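You operate a simulated robot arm through the tools that you are given. There is no shell and no other tool.

Carry out the task below with a simulated robot arm. There is one attempt and no reset: what you move stays moved.

Task
Heat vessel 1 to about the heat on its programme sheet.
Fine: with the steam wheel; vent shut, pump on and trap open before the steam; steam wheel and trap shut after.

It is judged by the outcome, as a careful person would: the job done as asked, and still so three seconds after it is handed in. It fails if anything else is knocked over, pushed out of place, dropped, spilled or broken. Flat cloth is picked up by pressing the open fingertips on it (5 to 10 N) and closing them slowly along it; thin cloth reads only 2 to 8 mm in the jaws.

Robot
A 7-joint arm with a two-finger parallel gripper, fixed in place. Base frame: the origin is at the foot of the arm, x ahead of it, y to its left, z up. Readings come in m, degrees, newtons and seconds.
With the tool pointing down near the work surface it reaches from about 0.2 to 0.74 m from the base axis. Its first joint turns from -166.0 to 166.0 degrees. Payload 1.57 kg.
The tool frame sits at the grasp point between the pads (the TCP): z along the fingers, y along the line on which they close. The tips reach 0.03 m beyond it. Largest opening 0.11 m; finger width 0.024, thickness 0.012; the body of the gripper, 0.048 by 0.112 m, starts 0.078 m behind the TCP.
Orientation is told as [roll, pitch, yaw] about the base's x, y, z axes, in that order, counted from this pose: with the fingers straight down and closing along the base's y, the tool's x points along the base's -x, its y along +y and its z along -z.

Tools
- The arm moves only by the tool arm_command. Its argument "targets" is a list of rows, each an object (a shift or turn left out is 0, a gripper value left out holds the last) with "dp": the shift along the tool's x, y, z in mm, a list of three; "turn": the turn, a rotation vector about the tool's x, y, z in degrees, a list of three; "grip": the opening, from 0 (shut) to 1 (fully open). In form: [{"dp": [tx, ty, tz], "turn": [rx, ry, rz], "grip": grip}, ...]. A call has 1 to 20 rows; each row shifts and turns the commanded pose from where the row before left it, along the tool's axes as they then stand. A row lasts 0.2 s, in which the tool goes at most 0.05 m and 8.6 degrees; a call with a longer step from one row to the next is refused whole, and so is a gripper value outside its range. A pose out of reach is approached as far as the arm can. The call stops where the force on the tool passes 40 N (or 10 N more than at its start, if that is more) or the arm is blocked; 0.2 s more then pass. The fingers move at their own pace (about 0.045 m/s each) and stop on an object; they squeeze with about 25 N. The grip force told is the motor's: it shows also when the fingers shut on nothing. Time passes only in rows, and 0.2 s behind the last, so rows that do not move let the fingers close. The reply holds the time, the measured pose of the TCP, the force on the tool along the base axes, the opening and the grip force, in the units named above and with some noise, with the torque about the TCP (base axes, N m) and any sound that the robot's microphone picked up.
- Cameras (640 x 400 px; columns grow to the right, rows downward): "scene" is fixed at [0.3942, -0.4966, 1.4261]; the picture's right is [-0.76, 0.65, 0.00], its down [-0.47, -0.55, -0.69] and it looks along [-0.45, -0.53, 0.72] (base axes); focal length 214 px, centre (320, 200). "wrist" rides on the gripper at [0.07, 0.016, -0.141] in the tool frame; the picture's right is [-0.23, 0.97, 0.00], its down [-0.86, -0.20, -0.48] and it looks along [-0.47, -0.11, 0.88] (tool axes); focal length 222 px, centre (320, 200). There is no depth. A picture from a camera that has moved, and an enlarged one, comes with that camera's place and axes in the base frame and with its lens. The place of the scene camera against the robot may be out by one fixed shift of up to 0.012 m in any direction.
- get_image(camera): a new picture of that camera. No time passes.
- slide_trunk(by): slides the trunk up (or, below 0, down) by that many m; the arm rides with it, the base frame stays. It gives what a move gives, with no picture.
- enlarge(camera, box): a new picture of the part [left, top, right, bottom] of that camera's present view, enlarged. No time passes.
- close_job(): hands the job in; it is judged then, once.

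Places have to be worked out from the pictures, the camera data and where the tool is seen. Open the gripper and draw the arm clear of the work before you hand the job in, unless the task says otherwise.

The tools are called after ">>>" as name(argument=value, ...) on one line, values as JSON. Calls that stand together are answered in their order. arm_command: Moves the arm, as the interface text tells. Its arguments: {"type":"object","properties":{"targets":{"type":"array","items":{"type":"object","properties":{"dp":{"type":"array","items":{"type":"number"}},"turn":{"type":"array","items":{"type":"number"}},"grip":{"type":"number"}}}}},"required":["targets"]} The other tools are called the same way: slide_trunk (by) slides the trunk up or down; get_image (camera) takes a picture; enlarge (camera, box) takes an enlarged picture of a part of a camera's view; close_job () hands the job in.

At the start:

```text
t: 0.0
position: [0.1941, 0.2713, 1.3315]
tool_rot: [0.0, 0.0, -0.1]
force: [0.2, -0.5, 1.1]
moment: [0.05, 0.01, 0.0]
gripper_width: 0.11
finger_force: 0.0
trunk travel left (down, up): [-0.525, 0.065]
```

scene: 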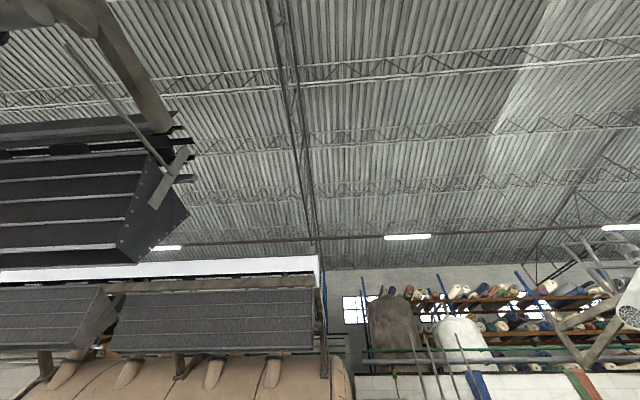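
wrist: 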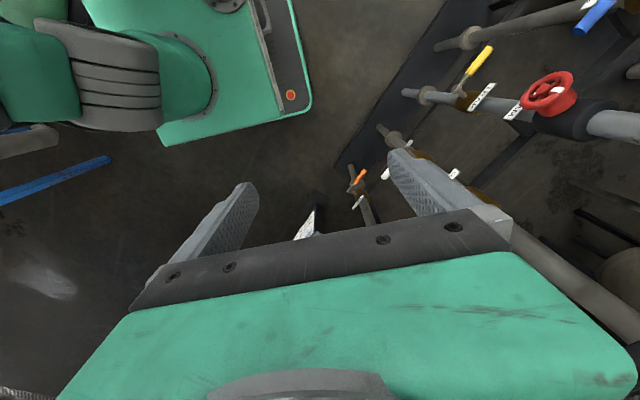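

The scene camera looks up at the ceiling, so the wrist camera will have to do most of the work. I'll enlarge parts of its view to read the labels first.

>>> enlarge(camera="wrist", box=[340, 0, 640, 200])

>>> enlarge(camera="wrist", box=[280, 130, 480, 255])

>>> enlarge(camera="scene", box=[320, 200, 640, 400])

```text
2.00 times, centred on (490, 100) of wrist
camera zoom: at [0.1257, 0.2879, 1.4722], right [0.23, 0.97, 0.0], down [0.86, -0.2, 0.48], along [0.47, -0.11, -0.88], focal length 444 px, centre (-20, 400)
```

zoom: 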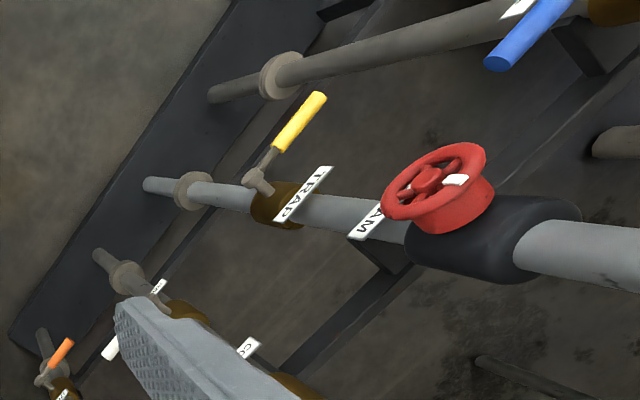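

```text
3.20 times, centred on (380, 192) of wrist
camera zoom: at [0.1257, 0.2879, 1.4722], right [0.23, 0.97, 0.0], down [0.86, -0.2, 0.48], along [0.47, -0.11, -0.88], focal length 711 px, centre (128, 224)
```

zoom: 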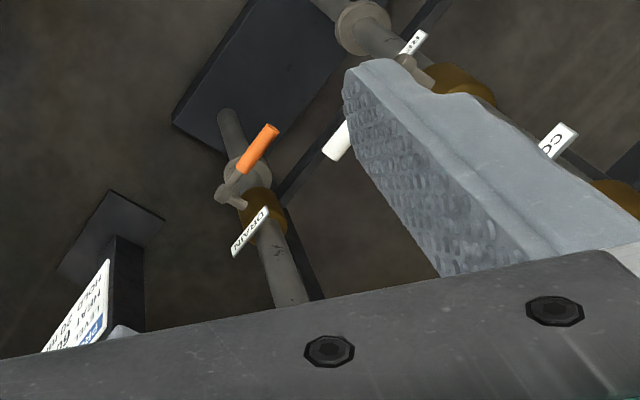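

```text
2.00 times, centred on (480, 300) of scene
camera zoom: at [0.3942, -0.4966, 1.4261], right [-0.76, 0.65, 0.0], down [-0.47, -0.55, -0.69], along [-0.45, -0.53, 0.72], focal length 429 px, centre (0, 0)
```

zoom: 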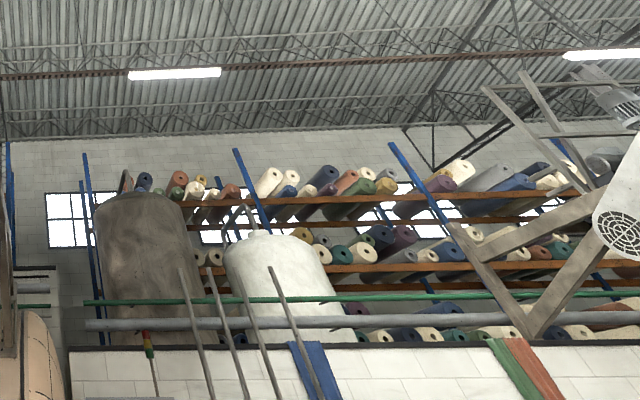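

The valve rack lies to the +y side and below the tool. I'll yaw the tool about 85° in place so the wrist camera faces +y.

>>> arm_command(targets=[{"turn": [0, 0, -8.5]}, {"turn": [0, 0, -8.5]}, {"turn": [0, 0, -8.5]}, {"turn": [0, 0, -8.5]}, {"turn": [0, 0, -8.5]}, {"turn": [0, 0, -8.5]}, {"turn": [0, 0, -8.5]}, {"turn": [0, 0, -8.5]}, {"turn": [0, 0, -8.5]}, {"turn": [0, 0, -8.5]}])

>>> get_image(camera="wrist")

```text
t: 2.2
position: [0.1956, 0.2707, 1.3317]
tool_rot: [-0.1, 0.1, 85.1]
force: [0.5, -0.6, 0.4]
moment: [0.01, -0.01, 0.0]
gripper_width: 0.11
finger_force: 0.0
trunk travel left (down, up): [-0.525, 0.065]
```

```text
taken
camera wrist: at [0.1733, 0.2033, 1.4725], right [-0.95, 0.31, 0.0], down [0.27, 0.84, 0.48], along [0.15, 0.46, -0.88], focal length 222 px, centre (320, 200)
```

wrist: 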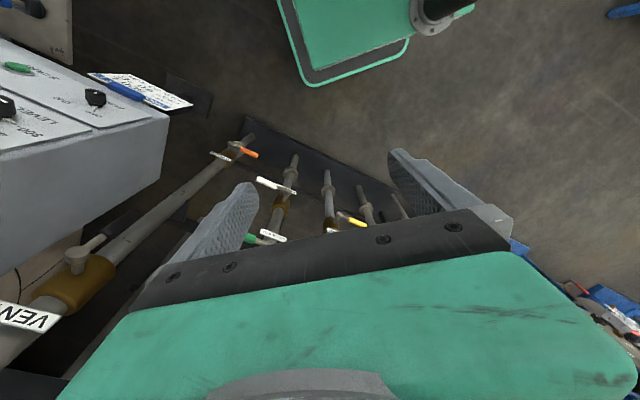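

The picture's bottom faces +y, and a control panel with a programme sheet shows at the left (+x). I'll shift the tool about 0.15 m along +x at the same height to see them.

>>> arm_command(targets=[{"dp": [0, -40, 0]}, {"dp": [0, -40, 0]}, {"dp": [0, -40, 0]}, {"dp": [0, -30, 0]}])

>>> get_image(camera="wrist")

>>> enlarge(camera="wrist", box=[0, 0, 320, 200])

```text
t: 3.2
position: [0.3437, 0.2586, 1.331]
tool_rot: [0.0, 0.0, 85.0]
force: [-0.2, 0.2, 0.7]
moment: [-0.02, 0.01, 0.0]
gripper_width: 0.11
finger_force: 0.0
trunk travel left (down, up): [-0.525, 0.065]
```

```text
taken
camera wrist: at [0.3228, 0.1908, 1.4715], right [-0.95, 0.31, 0.0], down [0.27, 0.83, 0.48], along [0.15, 0.45, -0.88], focal length 222 px, centre (320, 200)
```

wrist: 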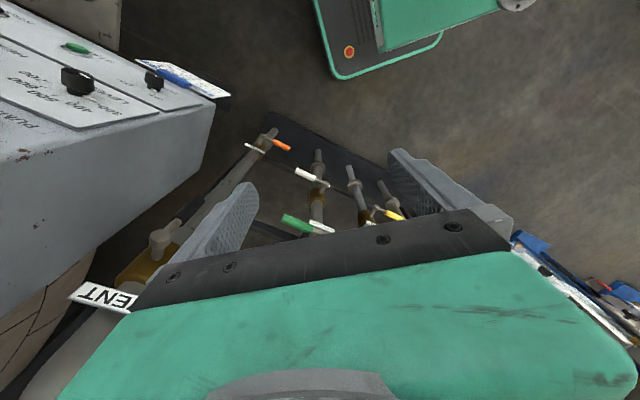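

```text
2.00 times, centred on (160, 100) of wrist
camera zoom: at [0.3228, 0.1908, 1.4715], right [-0.95, 0.31, 0.0], down [0.27, 0.83, 0.48], along [0.15, 0.45, -0.88], focal length 444 px, centre (640, 400)
```

zoom: 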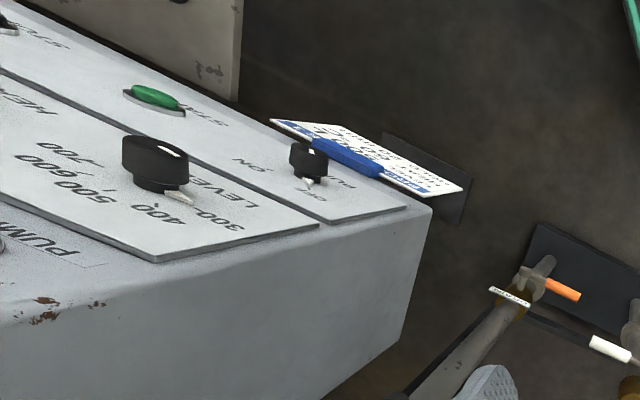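

From the parallax I put the vent pivot near [0.63, 0.33, 1.20] and the pump switch near [0.68, 0.08, 0.91]. I'll move the camera over the panel to read it and the sheet.

>>> arm_command(targets=[{"dp": [30, -30, 0]}, {"dp": [30, -35, 0]}, {"dp": [30, -38, 0]}, {"dp": [30, -38, 0]}, {"dp": [0, -38, 0]}, {"dp": [0, -38, 0]}])

>>> get_image(camera="wrist")

>>> enlarge(camera="wrist", box=[0, 0, 320, 200])

>>> enlarge(camera="wrist", box=[200, 0, 440, 150])

```text
t: 4.6
position: [0.54, 0.1206, 1.3317]
tool_rot: [-0.1, 0.0, 85.0]
force: [-0.3, 0.6, 0.3]
moment: [-0.01, -0.07, -0.02]
gripper_width: 0.1096
finger_force: 0.0
out of reach, approached as far as the arm can: row 6
trunk travel left (down, up): [-0.525, 0.065]
```

```text
taken
camera wrist: at [0.5181, 0.0532, 1.4706], right [-0.95, 0.31, 0.0], down [0.27, 0.83, 0.48], along [0.15, 0.46, -0.88], focal length 222 px, centre (320, 200)
```

wrist: 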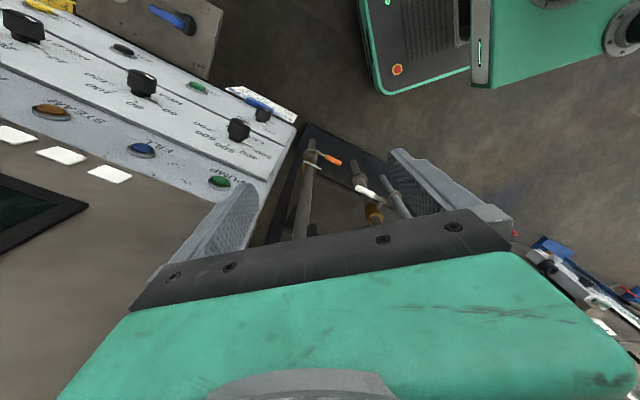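

```text
2.00 times, centred on (160, 100) of wrist
camera zoom: at [0.5181, 0.0532, 1.4706], right [-0.95, 0.31, 0.0], down [0.27, 0.83, 0.48], along [0.15, 0.46, -0.88], focal length 444 px, centre (640, 400)
```

zoom: 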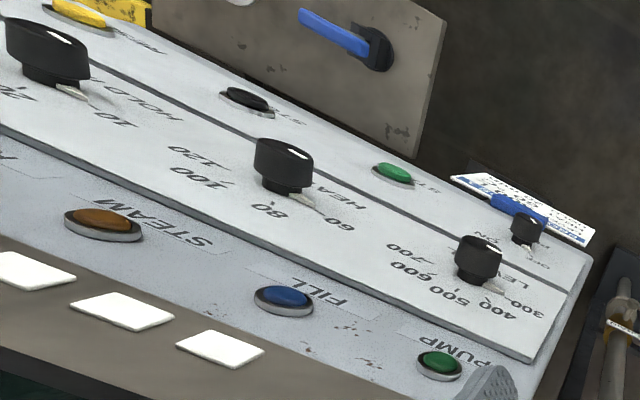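

```text
2.67 times, centred on (320, 75) of wrist
camera zoom: at [0.5181, 0.0532, 1.4706], right [-0.95, 0.31, 0.0], down [0.27, 0.83, 0.48], along [0.15, 0.46, -0.88], focal length 592 px, centre (320, 533)
```

zoom: 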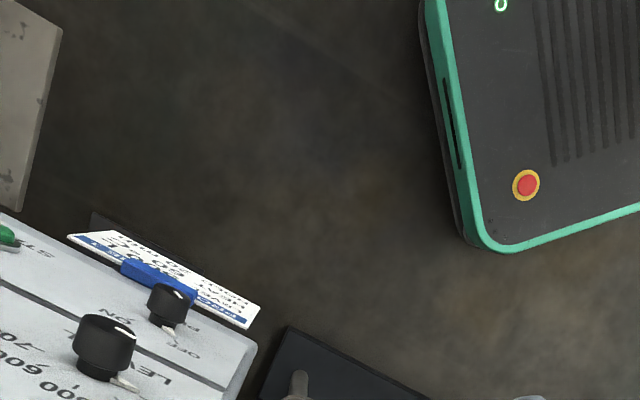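

The panel shows LEVEL, HEAT and HOLD dials, a PUMP off/on switch, and lamps for pump, fill and steam. I'll zoom in on the sheet and the screen.

>>> enlarge(camera="wrist", box=[220, 75, 310, 131])

>>> enlarge(camera="wrist", box=[0, 100, 240, 250])

>>> enlarge(camera="wrist", box=[500, 220, 640, 310])

```text
7.11 times, centred on (265, 103) of wrist
camera zoom: at [0.5181, 0.0532, 1.4706], right [-0.95, 0.31, 0.0], down [0.27, 0.83, 0.48], along [0.15, 0.46, -0.88], focal length 1580 px, centre (711, 890)
```

zoom: 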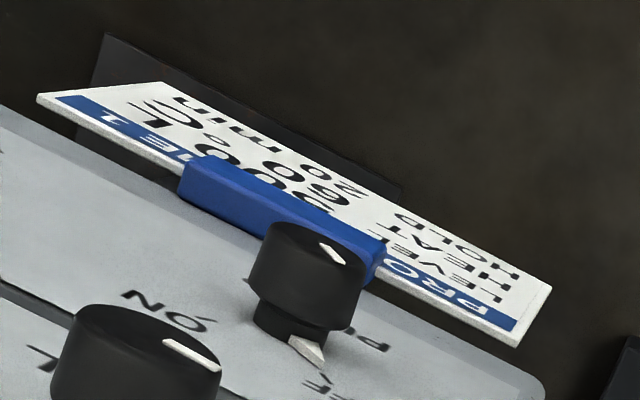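

```text
2.67 times, centred on (120, 175) of wrist
camera zoom: at [0.5181, 0.0532, 1.4706], right [-0.95, 0.31, 0.0], down [0.27, 0.83, 0.48], along [0.15, 0.46, -0.88], focal length 592 px, centre (853, 267)
```

zoom: 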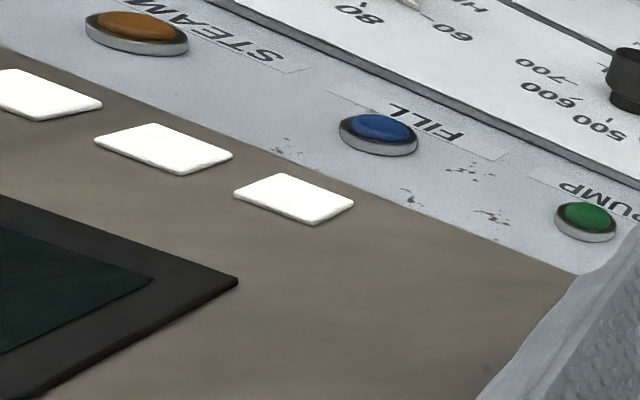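

```text
4.44 times, centred on (570, 265) of wrist
camera zoom: at [0.5181, 0.0532, 1.4706], right [-0.95, 0.31, 0.0], down [0.27, 0.83, 0.48], along [0.15, 0.46, -0.88], focal length 987 px, centre (-791, -89)
```

zoom: 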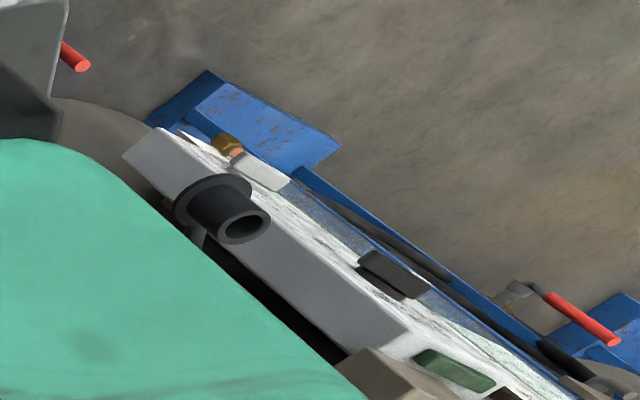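

The sheet is headed PROGRAMME 1, with LEVEL, HEAT and HOLD lines, but it hangs steeply below the panel's front edge, so I see it at a grazing angle. I'll zoom in more on the figures.

>>> enlarge(camera="wrist", box=[232, 82, 280, 112])

>>> enlarge(camera="wrist", box=[0, 0, 160, 100])

```text
13.33 times, centred on (256, 97) of wrist
camera zoom: at [0.5181, 0.0532, 1.4706], right [-0.95, 0.31, 0.0], down [0.27, 0.83, 0.48], along [0.15, 0.46, -0.88], focal length 2962 px, centre (1173, 1573)
```

zoom: 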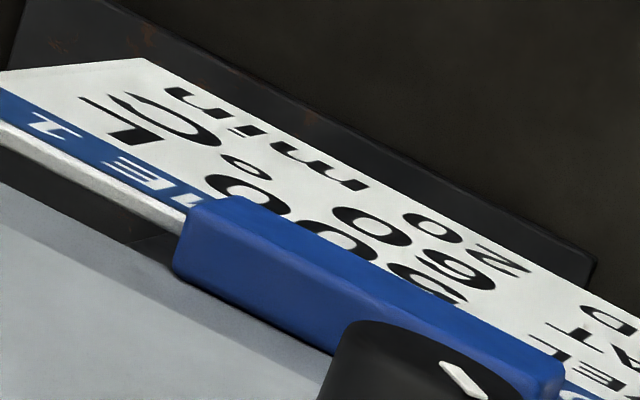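

```text
4.00 times, centred on (80, 50) of wrist
camera zoom: at [0.5181, 0.0532, 1.4706], right [-0.95, 0.31, 0.0], down [0.27, 0.83, 0.48], along [0.15, 0.46, -0.88], focal length 888 px, centre (1280, 800)
```

zoom: 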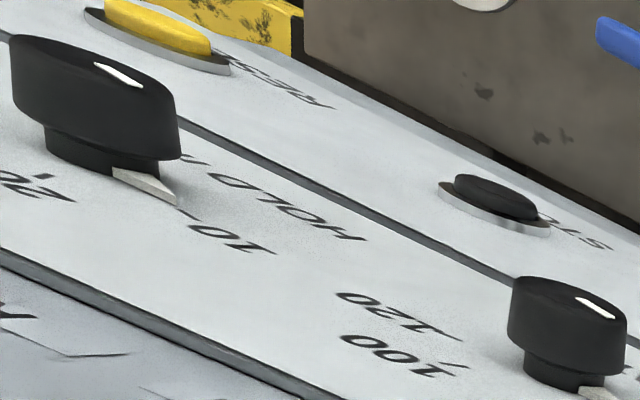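

I can't tell yet whether the heat reads 60 or 90. I'll translate toward -y and down, away from the panel, then yaw to about -30° to see the sheet from its front.

>>> arm_command(targets=[{"dp": [37.4, 3.5, 20]}, {"dp": [37.4, 3.5, 20]}, {"dp": [37.4, 3.5, 20]}, {"dp": [37.4, 3.5, 20]}, {"dp": [37.4, 3.5, 20]}, {"dp": [37.4, 3.5, 20]}, {"dp": [37.4, 3.5, 20]}, {"dp": [37.4, 3.5, 20]}, {"dp": [37.4, 3.5, 20]}, {"dp": [37.4, 3.5, 20]}])

>>> arm_command(targets=[{"turn": [0, 0, 8.3]}, {"turn": [0, 0, 8.3]}, {"turn": [0, 0, 8.3]}, {"turn": [0, 0, 8.3]}, {"turn": [0, 0, 8.3]}, {"turn": [0, 0, 8.3]}, {"turn": [0, 0, 8.3]}, {"turn": [0, 0, 8.3]}, {"turn": [0, 0, 8.3]}, {"turn": [0, 0, 8.3]}, {"turn": [0, 0, 8.3]}, {"turn": [0, 0, 8.3]}, {"turn": [0, 0, 8.3]}, {"turn": [0, 0, 8.3]}])

>>> get_image(camera="wrist")

```text
t: 6.8
position: [0.4729, -0.2488, 1.1305]
tool_rot: [0.1, 0.0, 84.9]
force: [0.7, -0.6, 0.3]
moment: [0.03, 0.01, -0.01]
gripper_width: 0.1098
finger_force: 0.1
trunk travel left (down, up): [-0.525, 0.065]
```

```text
t: 9.8
position: [0.472, -0.2491, 1.1309]
tool_rot: [-0.1, 0.1, -31.4]
force: [0.5, 0.3, 0.1]
moment: [-0.04, -0.02, 0.04]
gripper_width: 0.1102
finger_force: 0.1
trunk travel left (down, up): [-0.525, 0.065]
```

```text
taken
camera wrist: at [0.4219, -0.199, 1.2713], right [0.7, 0.71, 0.0], down [0.63, -0.62, 0.48], along [0.34, -0.34, -0.88], focal length 222 px, centre (320, 200)
```

wrist: 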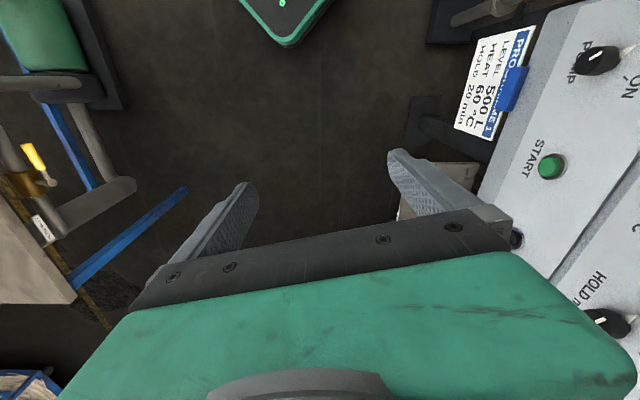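

>>> enlarge(camera="wrist", box=[440, 20, 560, 145])

>>> enlarge(camera="wrist", box=[560, 20, 640, 70])

>>> enlarge(camera="scene", box=[0, 0, 320, 200])

```text
3.20 times, centred on (500, 82) of wrist
camera zoom: at [0.4219, -0.199, 1.2713], right [0.7, 0.71, 0.0], down [0.63, -0.62, 0.48], along [0.34, -0.34, -0.88], focal length 711 px, centre (-256, 576)
```

zoom: 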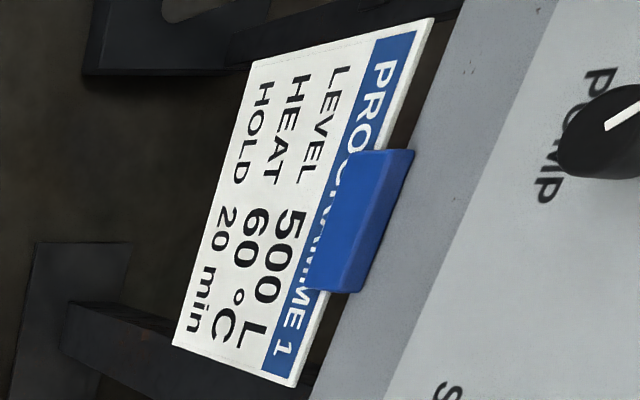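

```text
8.00 times, centred on (600, 45) of wrist
camera zoom: at [0.4219, -0.199, 1.2713], right [0.7, 0.71, 0.0], down [0.63, -0.62, 0.48], along [0.34, -0.34, -0.88], focal length 1777 px, centre (-1920, 1440)
```

zoom: 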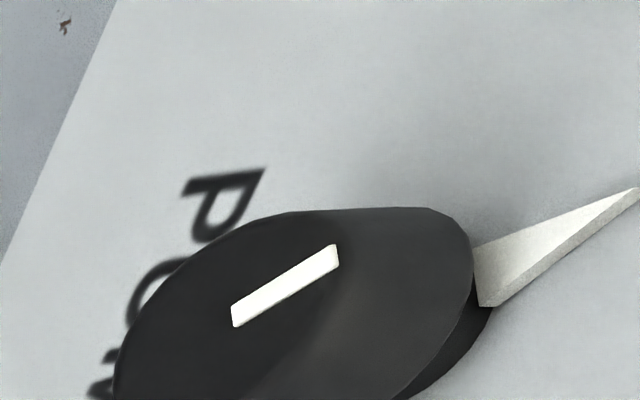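

```text
2.00 times, centred on (160, 100) of scene
camera zoom: at [0.3942, -0.4966, 1.4261], right [-0.76, 0.65, 0.0], down [-0.47, -0.55, -0.69], along [-0.45, -0.53, 0.72], focal length 429 px, centre (640, 400)
```

zoom: 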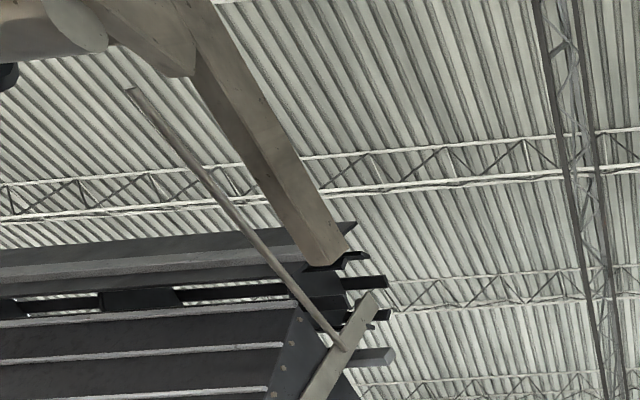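

The sheet clearly reads PROGRAMME 1: LEVEL 500 L, HEAT 60 °C, HOLD 20 min. Next I'll tilt the tool about 40° toward the panel so the camera can see the dials and the screen.

>>> arm_command(targets=[{"turn": [-8, 0, 0]}, {"turn": [-8, 0, 0]}, {"turn": [-8, 0, 0]}, {"turn": [-8, 0, 0]}, {"turn": [-8, 0, 0]}])

>>> get_image(camera="wrist")

>>> enlarge(camera="wrist", box=[400, 0, 640, 150])

```text
t: 11.0
position: [0.4601, -0.2306, 1.108]
tool_rot: [36.1, -0.1, -31.3]
force: [0.0, -1.0, 0.7]
moment: [0.0, 0.01, 0.0]
gripper_width: 0.11
finger_force: 0.1
out of reach, approached as far as the arm can: row 4, 5
trunk travel left (down, up): [-0.525, 0.065]
```

```text
taken
camera wrist: at [0.3651, -0.2531, 1.2302], right [0.6, 0.56, 0.57], down [0.5, -0.82, 0.27], along [0.62, 0.13, -0.77], focal length 222 px, centre (320, 200)
```

wrist: 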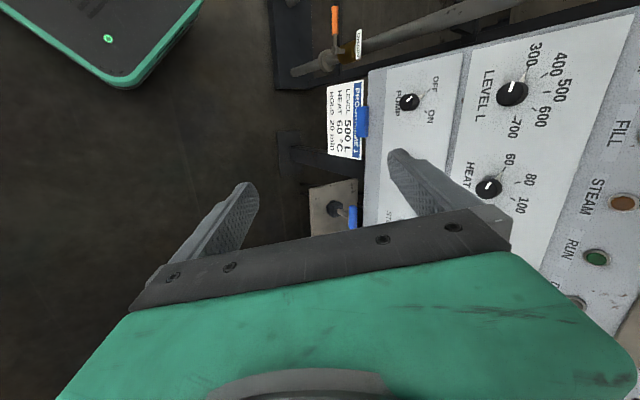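

```text
2.67 times, centred on (520, 75) of wrist
camera zoom: at [0.3651, -0.2531, 1.2302], right [0.6, 0.56, 0.57], down [0.5, -0.82, 0.27], along [0.62, 0.13, -0.77], focal length 592 px, centre (-213, 533)
```

zoom: 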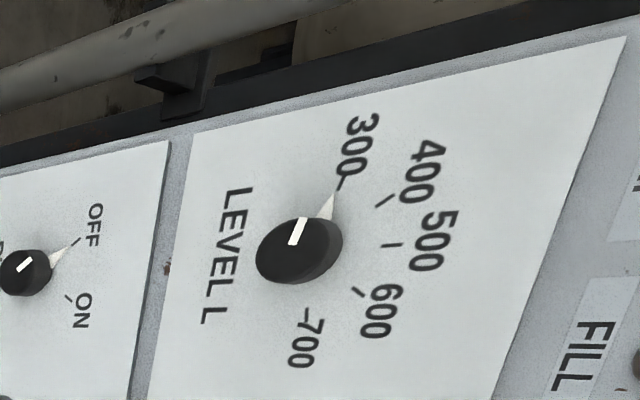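

The pump switch points to OFF, with ON clockwise from it. To see the screen I'll back off a little and tilt further.

>>> arm_command(targets=[{"dp": [40, -5, -25]}, {"dp": [40, -5, -25]}, {"dp": [30, -5, -25]}, {"turn": [-8, 0, 0]}, {"turn": [-8, 0, 0]}, {"turn": [-8, 0, 0]}, {"turn": [-6, 0, 0]}])

>>> get_image(camera="wrist")

>>> enlarge(camera="wrist", box=[400, 0, 640, 150])

```text
t: 12.6
position: [0.3811, -0.1494, 1.0592]
tool_rot: [57.9, -0.1, -31.3]
force: [-0.3, 0.0, -0.1]
moment: [0.03, -0.02, 0.02]
gripper_width: 0.1101
finger_force: 0.1
out of reach, approached as far as the arm can: row 1, 2, 3, 4, 5, 6, 7
trunk travel left (down, up): [-0.525, 0.065]
```

```text
taken
camera wrist: at [0.2638, -0.2076, 1.1466], right [0.46, 0.32, 0.83], down [0.46, -0.88, 0.09], along [0.76, 0.34, -0.56], focal length 222 px, centre (320, 200)
```

wrist: 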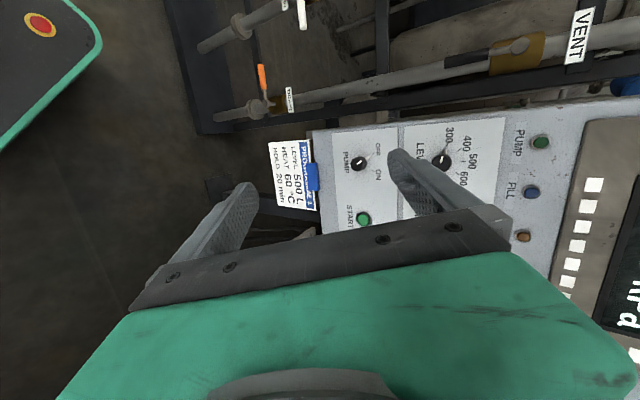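

```text
2.67 times, centred on (520, 75) of wrist
camera zoom: at [0.2638, -0.2076, 1.1466], right [0.46, 0.32, 0.83], down [0.46, -0.88, 0.09], along [0.76, 0.34, -0.56], focal length 592 px, centre (-213, 533)
```

zoom: 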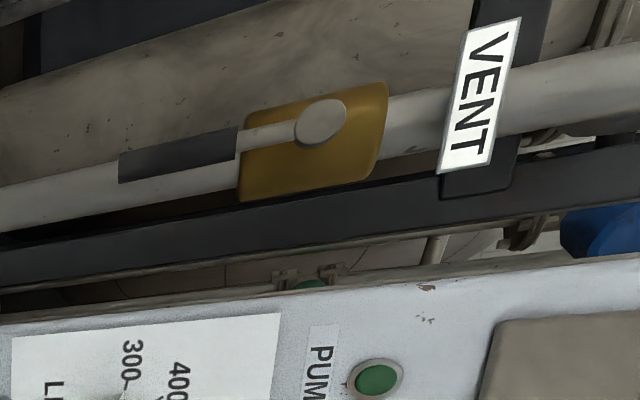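

The vent lever lies along its pipe, so the vent is open, while the drain lever lies across its pipe and is shut. I'll raise the tool so the screen comes into view.

>>> arm_command(targets=[{"dp": [0, 34, -21]}, {"dp": [0, 34, -21]}, {"dp": [0, 34, -21]}, {"dp": [0, 34, -21]}, {"dp": [0, 34, -21]}])

>>> get_image(camera="wrist")

>>> enlarge(camera="wrist", box=[500, 100, 640, 400])

```text
t: 13.8
position: [0.374, -0.1235, 1.0739]
tool_rot: [57.9, -0.1, -31.3]
force: [0.4, -0.1, 0.4]
moment: [-0.01, 0.0, 0.0]
gripper_width: 0.11
finger_force: 0.0
out of reach, approached as far as the arm can: row 1, 2, 3, 4, 5
trunk travel left (down, up): [-0.525, 0.065]
```

```text
taken
camera wrist: at [0.2571, -0.1814, 1.1616], right [0.46, 0.33, 0.83], down [0.47, -0.88, 0.09], along [0.76, 0.34, -0.56], focal length 222 px, centre (320, 200)
```

wrist: 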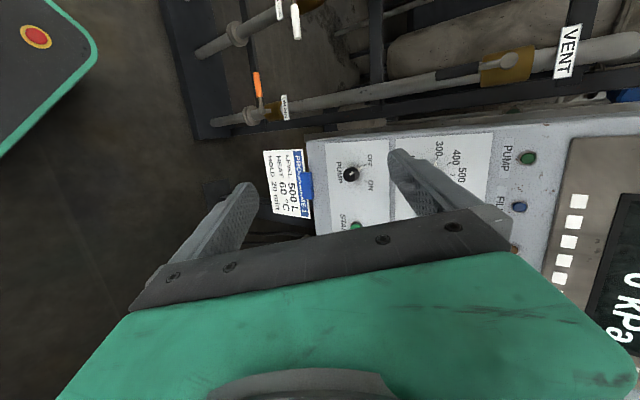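

```text
1.33 times, centred on (570, 250) of wrist
camera zoom: at [0.2571, -0.1814, 1.1616], right [0.46, 0.33, 0.83], down [0.47, -0.88, 0.09], along [0.76, 0.34, -0.56], focal length 296 px, centre (-13, 133)
```

zoom: 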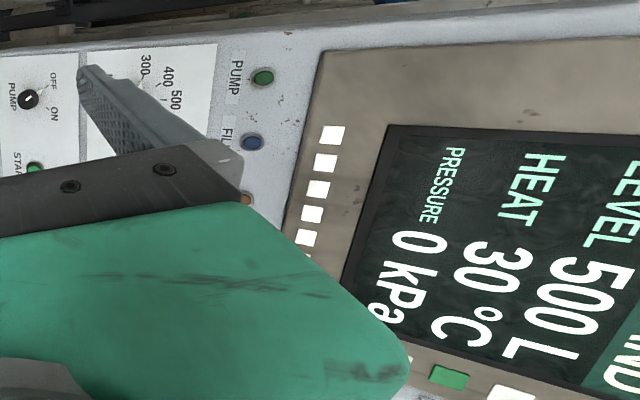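

The screen reads LEVEL 500 L, HEAT 30 °C and PRESSURE 0 kPa. The enlarge tool can also look past the frame edge, so I'll use that to survey the whole rack and the rest of the screen.

>>> enlarge(camera="wrist", box=[0, 0, 640, 20])

>>> enlarge(camera="wrist", box=[600, 0, 640, 400])

>>> enlarge(camera="wrist", box=[620, 0, 640, 20])

```text
1.00 times, centred on (320, 10) of wrist (not enlarged: the box is as wide or as high as the picture)
camera zoom: at [0.2571, -0.1814, 1.1616], right [0.46, 0.33, 0.83], down [0.47, -0.88, 0.09], along [0.76, 0.34, -0.56], focal length 222 px, centre (320, 390)
```

zoom: 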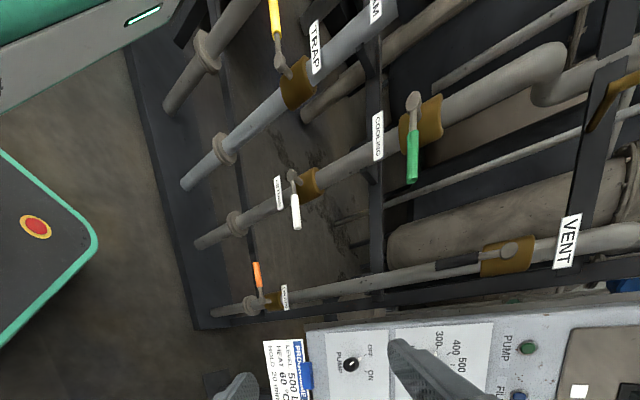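

```text
1.00 times, centred on (620, 200) of wrist (not enlarged: the box is as wide or as high as the picture)
camera zoom: at [0.2571, -0.1814, 1.1616], right [0.46, 0.33, 0.83], down [0.47, -0.88, 0.09], along [0.76, 0.34, -0.56], focal length 222 px, centre (20, 200)
```

zoom: 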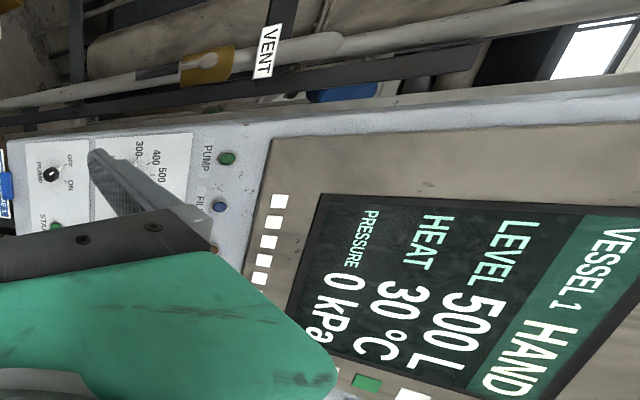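

```text
16.00 times, centred on (630, 10) of wrist
camera zoom: at [0.2571, -0.1814, 1.1616], right [0.46, 0.33, 0.83], down [0.47, -0.88, 0.09], along [0.76, 0.34, -0.56], focal length 3554 px, centre (-4640, 3240)
```

zoom: 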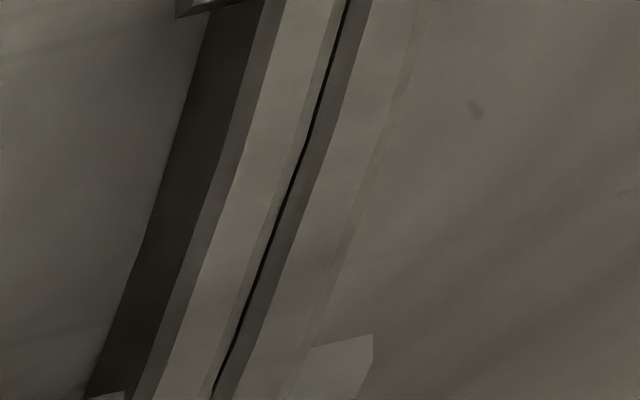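

The display shows VESSEL 1 in HAND mode, with the vent open, the trap shut (lever crosswise) and the pump off. The rack and the upright panel both face the robot at about 46° heading, so I'll issue a null move to check where the commanded pose sits before going there.

>>> arm_command(targets=[{"dp": [0, 0, 0]}])

```text
t: 14.2
position: [0.3736, -0.1236, 1.074]
tool_rot: [57.9, -0.1, -31.3]
force: [-0.2, -0.6, 0.4]
moment: [0.02, 0.0, 0.02]
gripper_width: 0.1097
finger_force: 0.2
trunk travel left (down, up): [-0.525, 0.065]
```

The null move gave no out-of-reach warning, so the commanded pose restarts from the measured one. I'll move left and forward so the arm lines up with the rack heading.

>>> arm_command(targets=[{"dp": [25.8, 16.9, 27]}, {"dp": [25.8, 16.9, 27]}, {"dp": [25.8, 16.9, 27]}, {"dp": [25.8, 16.9, 27]}, {"dp": [25.8, 16.9, 27]}, {"dp": [25.8, 16.9, 27]}, {"dp": [25.8, 16.9, 27]}, {"dp": [25.8, 16.9, 27]}])

>>> get_image(camera="wrist")

```text
t: 16.0
position: [0.3339, 0.1944, 1.0684]
tool_rot: [57.6, 1.3, -32.9]
force: [-0.5, -0.1, -0.1]
moment: [-0.01, -0.01, -0.03]
gripper_width: 0.11
finger_force: 0.1
trunk travel left (down, up): [-0.525, 0.065]
```

```text
taken
camera wrist: at [0.2179, 0.139, 1.1581], right [0.49, 0.31, 0.82], down [0.44, -0.89, 0.07], along [0.75, 0.33, -0.57], focal length 222 px, centre (320, 200)
```

wrist: 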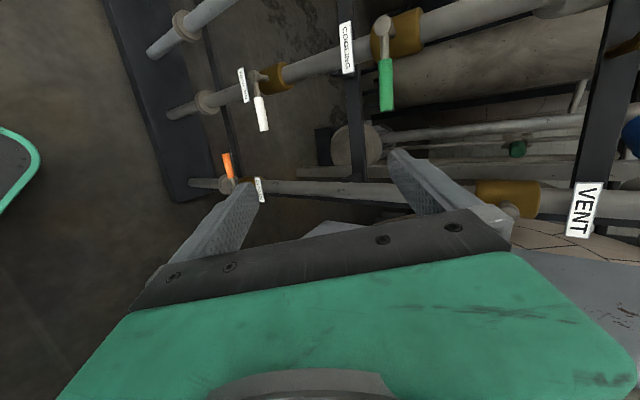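

That pose was reached. Now I'll tilt the rest of the way to horizontal and correct the heading to about -44° yaw.

>>> arm_command(targets=[{"turn": [-8, 0, 0]}, {"turn": [-8, 0, 0]}, {"turn": [-8, 0, 0]}, {"turn": [-8, 0, 0]}, {"turn": [0, -6, 0]}, {"turn": [0, -5, 0]}])

>>> enlarge(camera="wrist", box=[0, 0, 640, 20])

>>> get_image(camera="wrist")

```text
t: 17.4
position: [0.3661, 0.1824, 1.043]
tool_rot: [77.9, 13.9, -43.5]
force: [-0.7, 0.6, -1.8]
moment: [0.03, -0.01, -0.05]
gripper_width: 0.1098
finger_force: 0.0
out of reach, approached as far as the arm can: row 4, 6
trunk travel left (down, up): [-0.525, 0.065]
stopped in row 6: the arm was blocked; the commanded pose is now the measured one
```

```text
1.00 times, centred on (320, 10) of wrist (not enlarged: the box is as wide or as high as the picture)
camera zoom: at [0.2333, 0.1236, 1.1036], right [0.47, -0.16, 0.87], down [0.23, -0.93, -0.3], along [0.85, 0.34, -0.39], focal length 222 px, centre (320, 390)
```

zoom: 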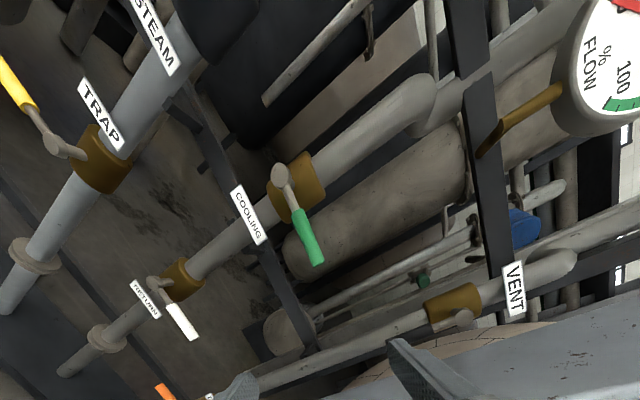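

```text
taken
camera wrist: at [0.2333, 0.1236, 1.1036], right [0.47, -0.16, 0.87], down [0.23, -0.93, -0.3], along [0.85, 0.34, -0.39], focal length 222 px, centre (320, 200)
```

wrist: 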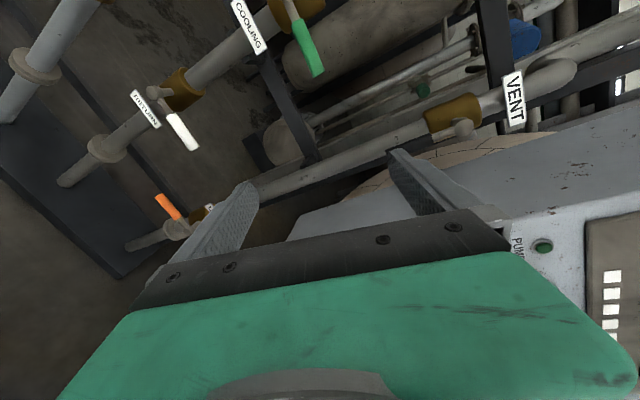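

Heading is now along the rack, about 12° nose-down, which is good enough for pushing levers. The vent lever hangs at about [0.628, 0.323] from z 1.07 to 1.15, so I'll close the fingers and move to a point in front of it and to its right.

>>> arm_command(targets=[{"dp": [-23.2, 19.8, 18.9], "grip": 0}, {"dp": [-23.2, 19.8, 18.9]}, {"dp": [-23.2, 19.8, 18.9]}, {"dp": [-23.2, 19.8, 18.9]}, {"dp": [-23.2, 19.8, 18.9]}])

>>> get_image(camera="wrist")

```text
t: 18.6
position: [0.5401, 0.1742, 1.0951]
tool_rot: [77.9, 13.4, -43.4]
force: [-0.2, 0.0, 0.1]
moment: [0.0, 0.01, 0.02]
gripper_width: 0.004
finger_force: 0.7
trunk travel left (down, up): [-0.525, 0.065]
```

```text
taken
camera wrist: at [0.4074, 0.1158, 1.1551], right [0.46, -0.16, 0.87], down [0.24, -0.93, -0.29], along [0.85, 0.34, -0.39], focal length 222 px, centre (320, 200)
```

wrist: 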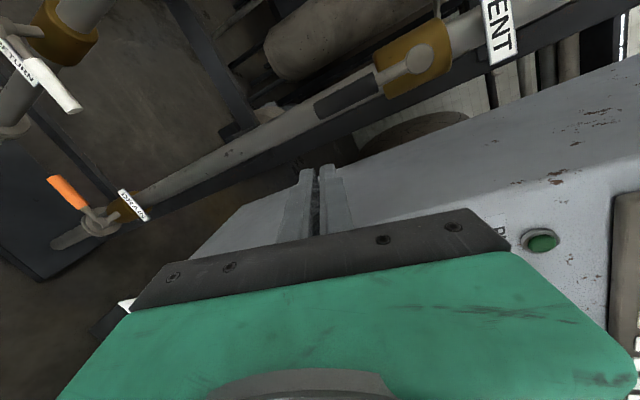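

The vent lever end shows at about [0.625, 0.328, 1.074] and the closed fingertips are some 4 cm to its right. I'll advance them about 0.15 m along the heading, keeping right of the lever.

>>> arm_command(targets=[{"dp": [0, 6.3, 29.2]}, {"dp": [0, 6.3, 29.2]}, {"dp": [0, 6.3, 29.2]}, {"dp": [0, 6.3, 29.2]}, {"dp": [0, 6.3, 29.2]}])

>>> get_image(camera="wrist")

```text
t: 19.9
position: [0.6425, 0.2812, 1.096]
tool_rot: [78.0, 13.5, -43.5]
force: [0.6, 0.6, 0.1]
moment: [-0.02, 0.01, -0.02]
gripper_width: 0.0002
finger_force: 21.2
trunk travel left (down, up): [-0.525, 0.065]
```

```text
taken
camera wrist: at [0.5092, 0.2246, 1.1552], right [0.46, -0.16, 0.87], down [0.24, -0.93, -0.29], along [0.86, 0.34, -0.39], focal length 222 px, centre (320, 200)
```

wrist: 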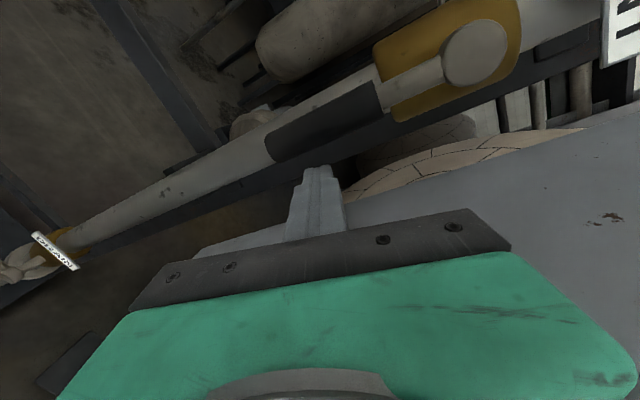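

The fingertips are beside the lever near its lower end. I'll raise them 2 cm, then push left through the first part of the arc and check that the lever follows.

>>> arm_command(targets=[{"dp": [4.8, 19, -4.1]}, {"dp": [12.1, -2.9, 0.7]}, {"dp": [12.1, -2.9, 0.7]}, {"dp": [9.6, -2.8, 0.6]}, {"dp": [9.6, -2.8, 0.6]}, {"dp": [13.9, -1.8, 0.4]}, {"dp": [13.9, -1.8, 0.4]}])

>>> get_image(camera="wrist")

```text
t: 21.4
position: [0.5886, 0.3303, 1.1176]
tool_rot: [78.0, 13.5, -43.5]
force: [3.9, -4.2, 1.1]
moment: [0.02, 0.06, -0.05]
gripper_width: 0.0001
finger_force: 20.9
trunk travel left (down, up): [-0.525, 0.065]
```

```text
taken
camera wrist: at [0.4561, 0.2736, 1.1769], right [0.46, -0.16, 0.87], down [0.24, -0.93, -0.29], along [0.86, 0.34, -0.39], focal length 222 px, centre (320, 200)
```

wrist: 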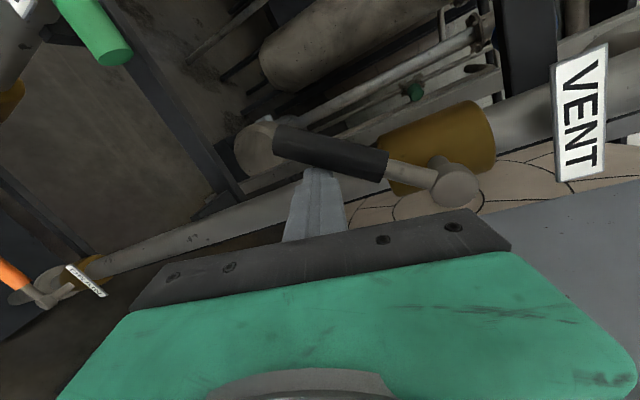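

The lever is turning left with only about 5 N of force. I'll continue along the arc until it lies across the pipe.

>>> arm_command(targets=[{"dp": [12, 2.6, -0.5]}, {"dp": [12, 2.6, -0.5]}, {"dp": [10.5, 5, -1]}, {"dp": [10.5, 5, -1]}, {"dp": [9.2, 7.9, -1.7]}, {"dp": [9.2, 7.9, -1.7]}, {"dp": [6.5, 9.5, -2]}, {"dp": [6.5, 9.5, -2]}])

>>> get_image(camera="wrist")

```text
t: 23.2
position: [0.5451, 0.3748, 1.1797]
tool_rot: [77.4, 13.6, -43.7]
force: [4.9, -8.3, -16.8]
moment: [-0.24, 0.08, -0.11]
gripper_width: 0.0
finger_force: 21.6
trunk travel left (down, up): [-0.525, 0.065]
```

```text
taken
camera wrist: at [0.412, 0.3167, 1.2404], right [0.47, -0.15, 0.87], down [0.23, -0.93, -0.29], along [0.85, 0.34, -0.4], focal length 222 px, centre (320, 200)
```

wrist: 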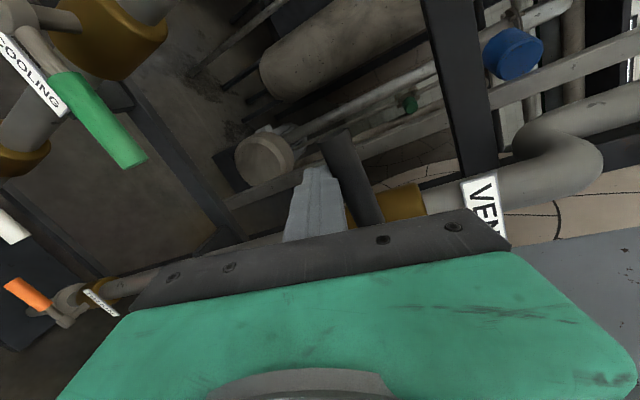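

The lever now lies across the pipe pointing left, at its stop, so the vent is shut. I'll ease down off it, back straight out along the heading, and look again.

>>> arm_command(targets=[{"dp": [-3, -12, 2.5]}, {"dp": [0, -4, -25]}, {"dp": [0, -8, -37]}, {"dp": [0, -8, -37]}, {"dp": [0, -8, -37]}, {"dp": [0, -8, -37]}, {"dp": [0, -8, -37]}])

>>> get_image(camera="wrist")

>>> enlarge(camera="wrist", box=[600, 0, 640, 400])

```text
t: 24.9
position: [0.3973, 0.2198, 1.174]
tool_rot: [78.0, 13.3, -43.5]
force: [0.0, 0.4, 0.4]
moment: [0.01, 0.02, 0.02]
gripper_width: 0.0002
finger_force: 21.7
trunk travel left (down, up): [-0.525, 0.065]
```

```text
taken
camera wrist: at [0.2632, 0.1607, 1.2327], right [0.46, -0.16, 0.87], down [0.24, -0.93, -0.29], along [0.86, 0.34, -0.39], focal length 222 px, centre (320, 200)
```

wrist: 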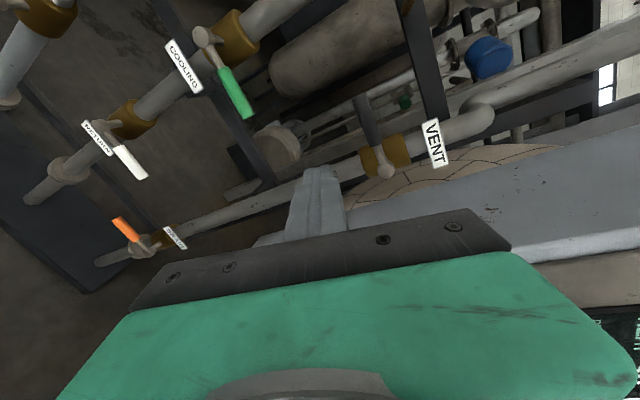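

```text
1.00 times, centred on (620, 200) of wrist (not enlarged: the box is as wide or as high as the picture)
camera zoom: at [0.2632, 0.1607, 1.2327], right [0.46, -0.16, 0.87], down [0.24, -0.93, -0.29], along [0.86, 0.34, -0.39], focal length 222 px, centre (20, 200)
```

zoom: 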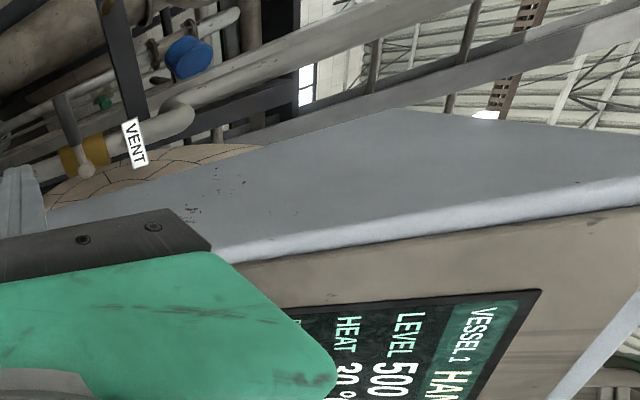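

The vent is shut, and the cooling and return levers are also crosswise. Next is the pump switch near [0.667, 0.08, 0.926], so I'll move in front of it with clearance from the panel.

>>> arm_command(targets=[{"dp": [-37.1, -18.6, -8]}, {"dp": [-37.1, -18.6, -8]}, {"dp": [-37.1, -18.6, -8]}, {"dp": [-37.1, -18.6, -8]}, {"dp": [-37.1, -18.6, -8]}, {"dp": [-37.1, -18.6, -8]}, {"dp": [-37.1, -18.6, -8]}, {"dp": [-37.1, -18.6, -8]}, {"dp": [-37.1, -18.6, -8]}])

>>> get_image(camera="wrist")

```text
t: 26.9
position: [0.5369, -0.0563, 0.95]
tool_rot: [78.0, 13.4, -43.5]
force: [0.1, -0.8, 0.3]
moment: [0.0, -0.02, -0.03]
gripper_width: 0.0
finger_force: 21.3
trunk travel left (down, up): [-0.525, 0.065]
```

```text
taken
camera wrist: at [0.4015, -0.1147, 1.0095], right [0.46, -0.16, 0.87], down [0.24, -0.93, -0.29], along [0.86, 0.34, -0.39], focal length 222 px, centre (320, 200)
```

wrist: 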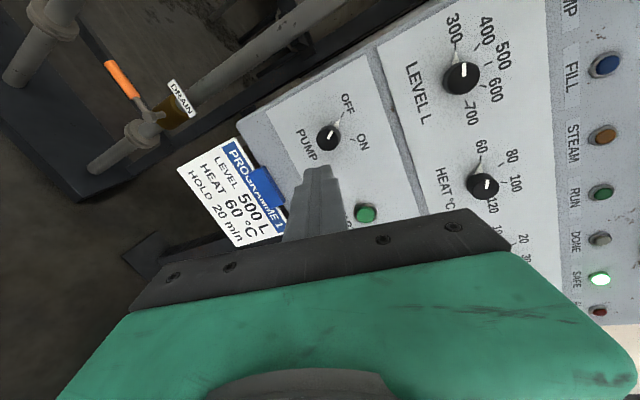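

The tool reached the front of the panel easily, and the knob cap sits at about [0.666, 0.081, 0.919], roughly 4 cm across. I'll open the gripper and level the tool along the panel normal.

>>> arm_command(targets=[{"turn": [-6.1, 0, 0], "grip": 0.75}, {"turn": [-6.1, 0, 0]}, {"dp": [0, 0, 0]}, {"dp": [0, 0, 0]}, {"dp": [0, 0, 0]}])

>>> get_image(camera="wrist")

```text
t: 28.1
position: [0.5356, -0.0561, 0.9509]
tool_rot: [81.2, 13.5, -43.3]
force: [0.3, -0.8, -0.1]
moment: [0.0, -0.01, 0.0]
gripper_width: 0.0826
finger_force: 0.0
out of reach, approached as far as the arm can: row 1, 2
trunk travel left (down, up): [-0.525, 0.065]
```

```text
taken
camera wrist: at [0.3985, -0.1144, 1.0028], right [0.43, -0.2, 0.88], down [0.24, -0.92, -0.32], along [0.87, 0.35, -0.35], focal length 222 px, centre (320, 200)
```

wrist: 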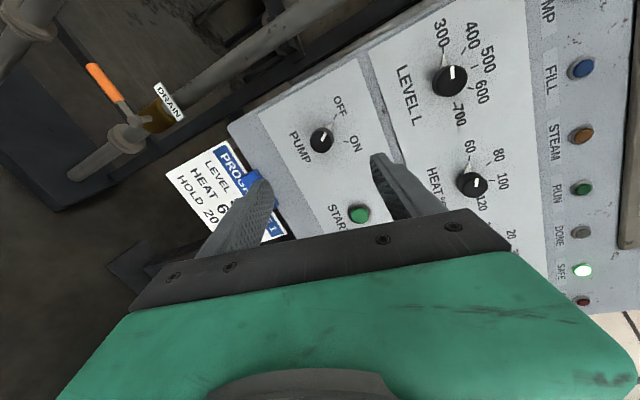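

Levelling stops about 9° short, which looks like a wrist limit because the shoulder is high. I'll lower the trunk 0.2 m, with the arm well clear of the panel, and then bring the tool back up.

>>> slide_trunk(by=-0.2)

```text
t: 30.2
position: [0.5347, -0.0552, 0.7511]
tool_rot: [81.2, 13.5, -43.5]
force: [-0.1, 0.2, 0.0]
moment: [0.0, -0.01, 0.03]
gripper_width: 0.0828
finger_force: 0.1
trunk travel left (down, up): [-0.325, 0.265]
```

>>> arm_command(targets=[{"dp": [10, 41, -6]}, {"dp": [10, 41, -6]}, {"dp": [10, 41, -6]}, {"dp": [10, 41, -6]}, {"turn": [-4.4, 0, 0]}, {"turn": [-4.4, 0, 0]}])

>>> get_image(camera="wrist")

```text
t: 31.6
position: [0.5141, -0.022, 0.8666]
tool_rot: [80.7, 13.5, -43.7]
force: [0.2, -0.7, 0.0]
moment: [-0.01, -0.01, -0.01]
gripper_width: 0.0827
finger_force: 0.1
out of reach, approached as far as the arm can: row 2, 3, 4, 5, 6
trunk travel left (down, up): [-0.325, 0.265]
```

```text
taken
camera wrist: at [0.3784, -0.0798, 0.9198], right [0.43, -0.19, 0.88], down [0.23, -0.92, -0.32], along [0.87, 0.34, -0.35], focal length 222 px, centre (320, 200)
```

wrist: 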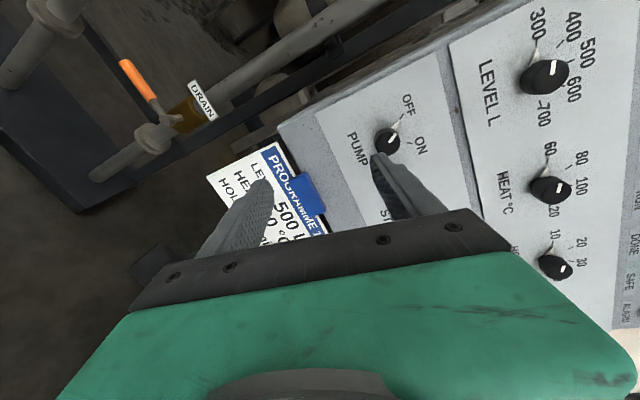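

The lower trunk made it worse, so the fold near the base is what limits it. I'll raise the trunk again and level the tool further forward.

>>> slide_trunk(by=0.2)

```text
t: 33.8
position: [0.5143, -0.0221, 1.0672]
tool_rot: [80.7, 13.4, -43.7]
force: [-0.3, 0.3, -0.1]
moment: [0.01, 0.01, 0.0]
gripper_width: 0.0824
finger_force: 0.1
trunk travel left (down, up): [-0.525, 0.065]
```

>>> arm_command(targets=[{"dp": [-14.3, -23.4, 24.4]}, {"dp": [-14.3, -23.4, 24.4]}, {"dp": [-14.3, -23.4, 24.4]}, {"dp": [-14.3, -23.4, 24.4]}, {"dp": [-14.3, -23.4, 24.4]}, {"turn": [-4.5, 0, 0]}, {"turn": [-4.5, 0, 0]}])

>>> get_image(camera="wrist")

```text
t: 35.4
position: [0.6204, 0.0201, 0.9183]
tool_rot: [87.2, 13.3, -43.8]
force: [-0.8, 0.6, -0.2]
moment: [0.01, -0.04, 0.0]
gripper_width: 0.0822
finger_force: 0.0
out of reach, approached as far as the arm can: row 7
trunk travel left (down, up): [-0.525, 0.065]
```

```text
taken
camera wrist: at [0.4789, -0.0377, 0.9556], right [0.35, -0.28, 0.89], down [0.23, -0.9, -0.37], along [0.91, 0.34, -0.25], focal length 222 px, centre (320, 200)
```

wrist: 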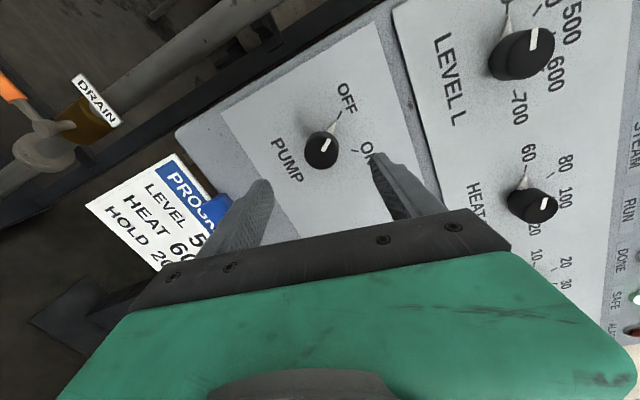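

The knob cap is confirmed at about [0.667, 0.080, 0.920] and the tool is nearly level. Before gripping, I'll centre on it and rehearse the 72° clockwise turn in free space to make sure the wrist can do it.

>>> arm_command(targets=[{"dp": [8, 4.2, 0]}, {"turn": [0, 0, 8]}, {"turn": [0, 0, 8]}, {"turn": [0, 0, 8]}, {"turn": [0, 0, 8]}, {"turn": [0, 0, 8]}, {"turn": [0, 0, 8]}, {"turn": [0, 0, 8]}, {"turn": [0, 0, 8]}, {"turn": [0, 0, 8]}])

>>> get_image(camera="wrist")

```text
t: 37.6
position: [0.6204, 0.022, 0.9199]
tool_rot: [86.0, 85.6, -47.6]
force: [-0.3, -0.2, 0.1]
moment: [-0.03, 0.0, 0.0]
gripper_width: 0.0825
finger_force: 0.0
out of reach, approached as far as the arm can: row 1
trunk travel left (down, up): [-0.525, 0.065]
```

```text
taken
camera wrist: at [0.5303, -0.0873, 0.9895], right [0.71, -0.68, -0.15], down [-0.43, -0.26, -0.87], along [0.55, 0.68, -0.48], focal length 222 px, centre (320, 200)
```

wrist: 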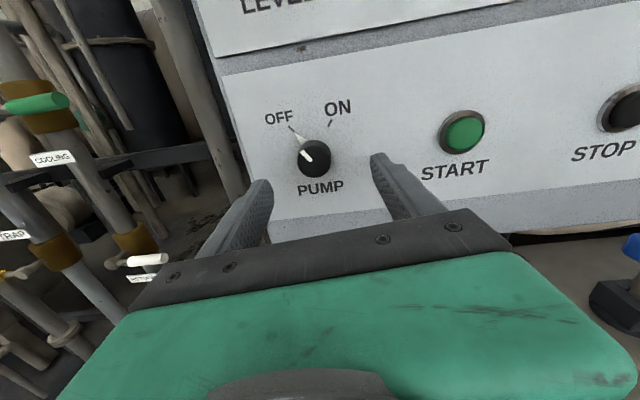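

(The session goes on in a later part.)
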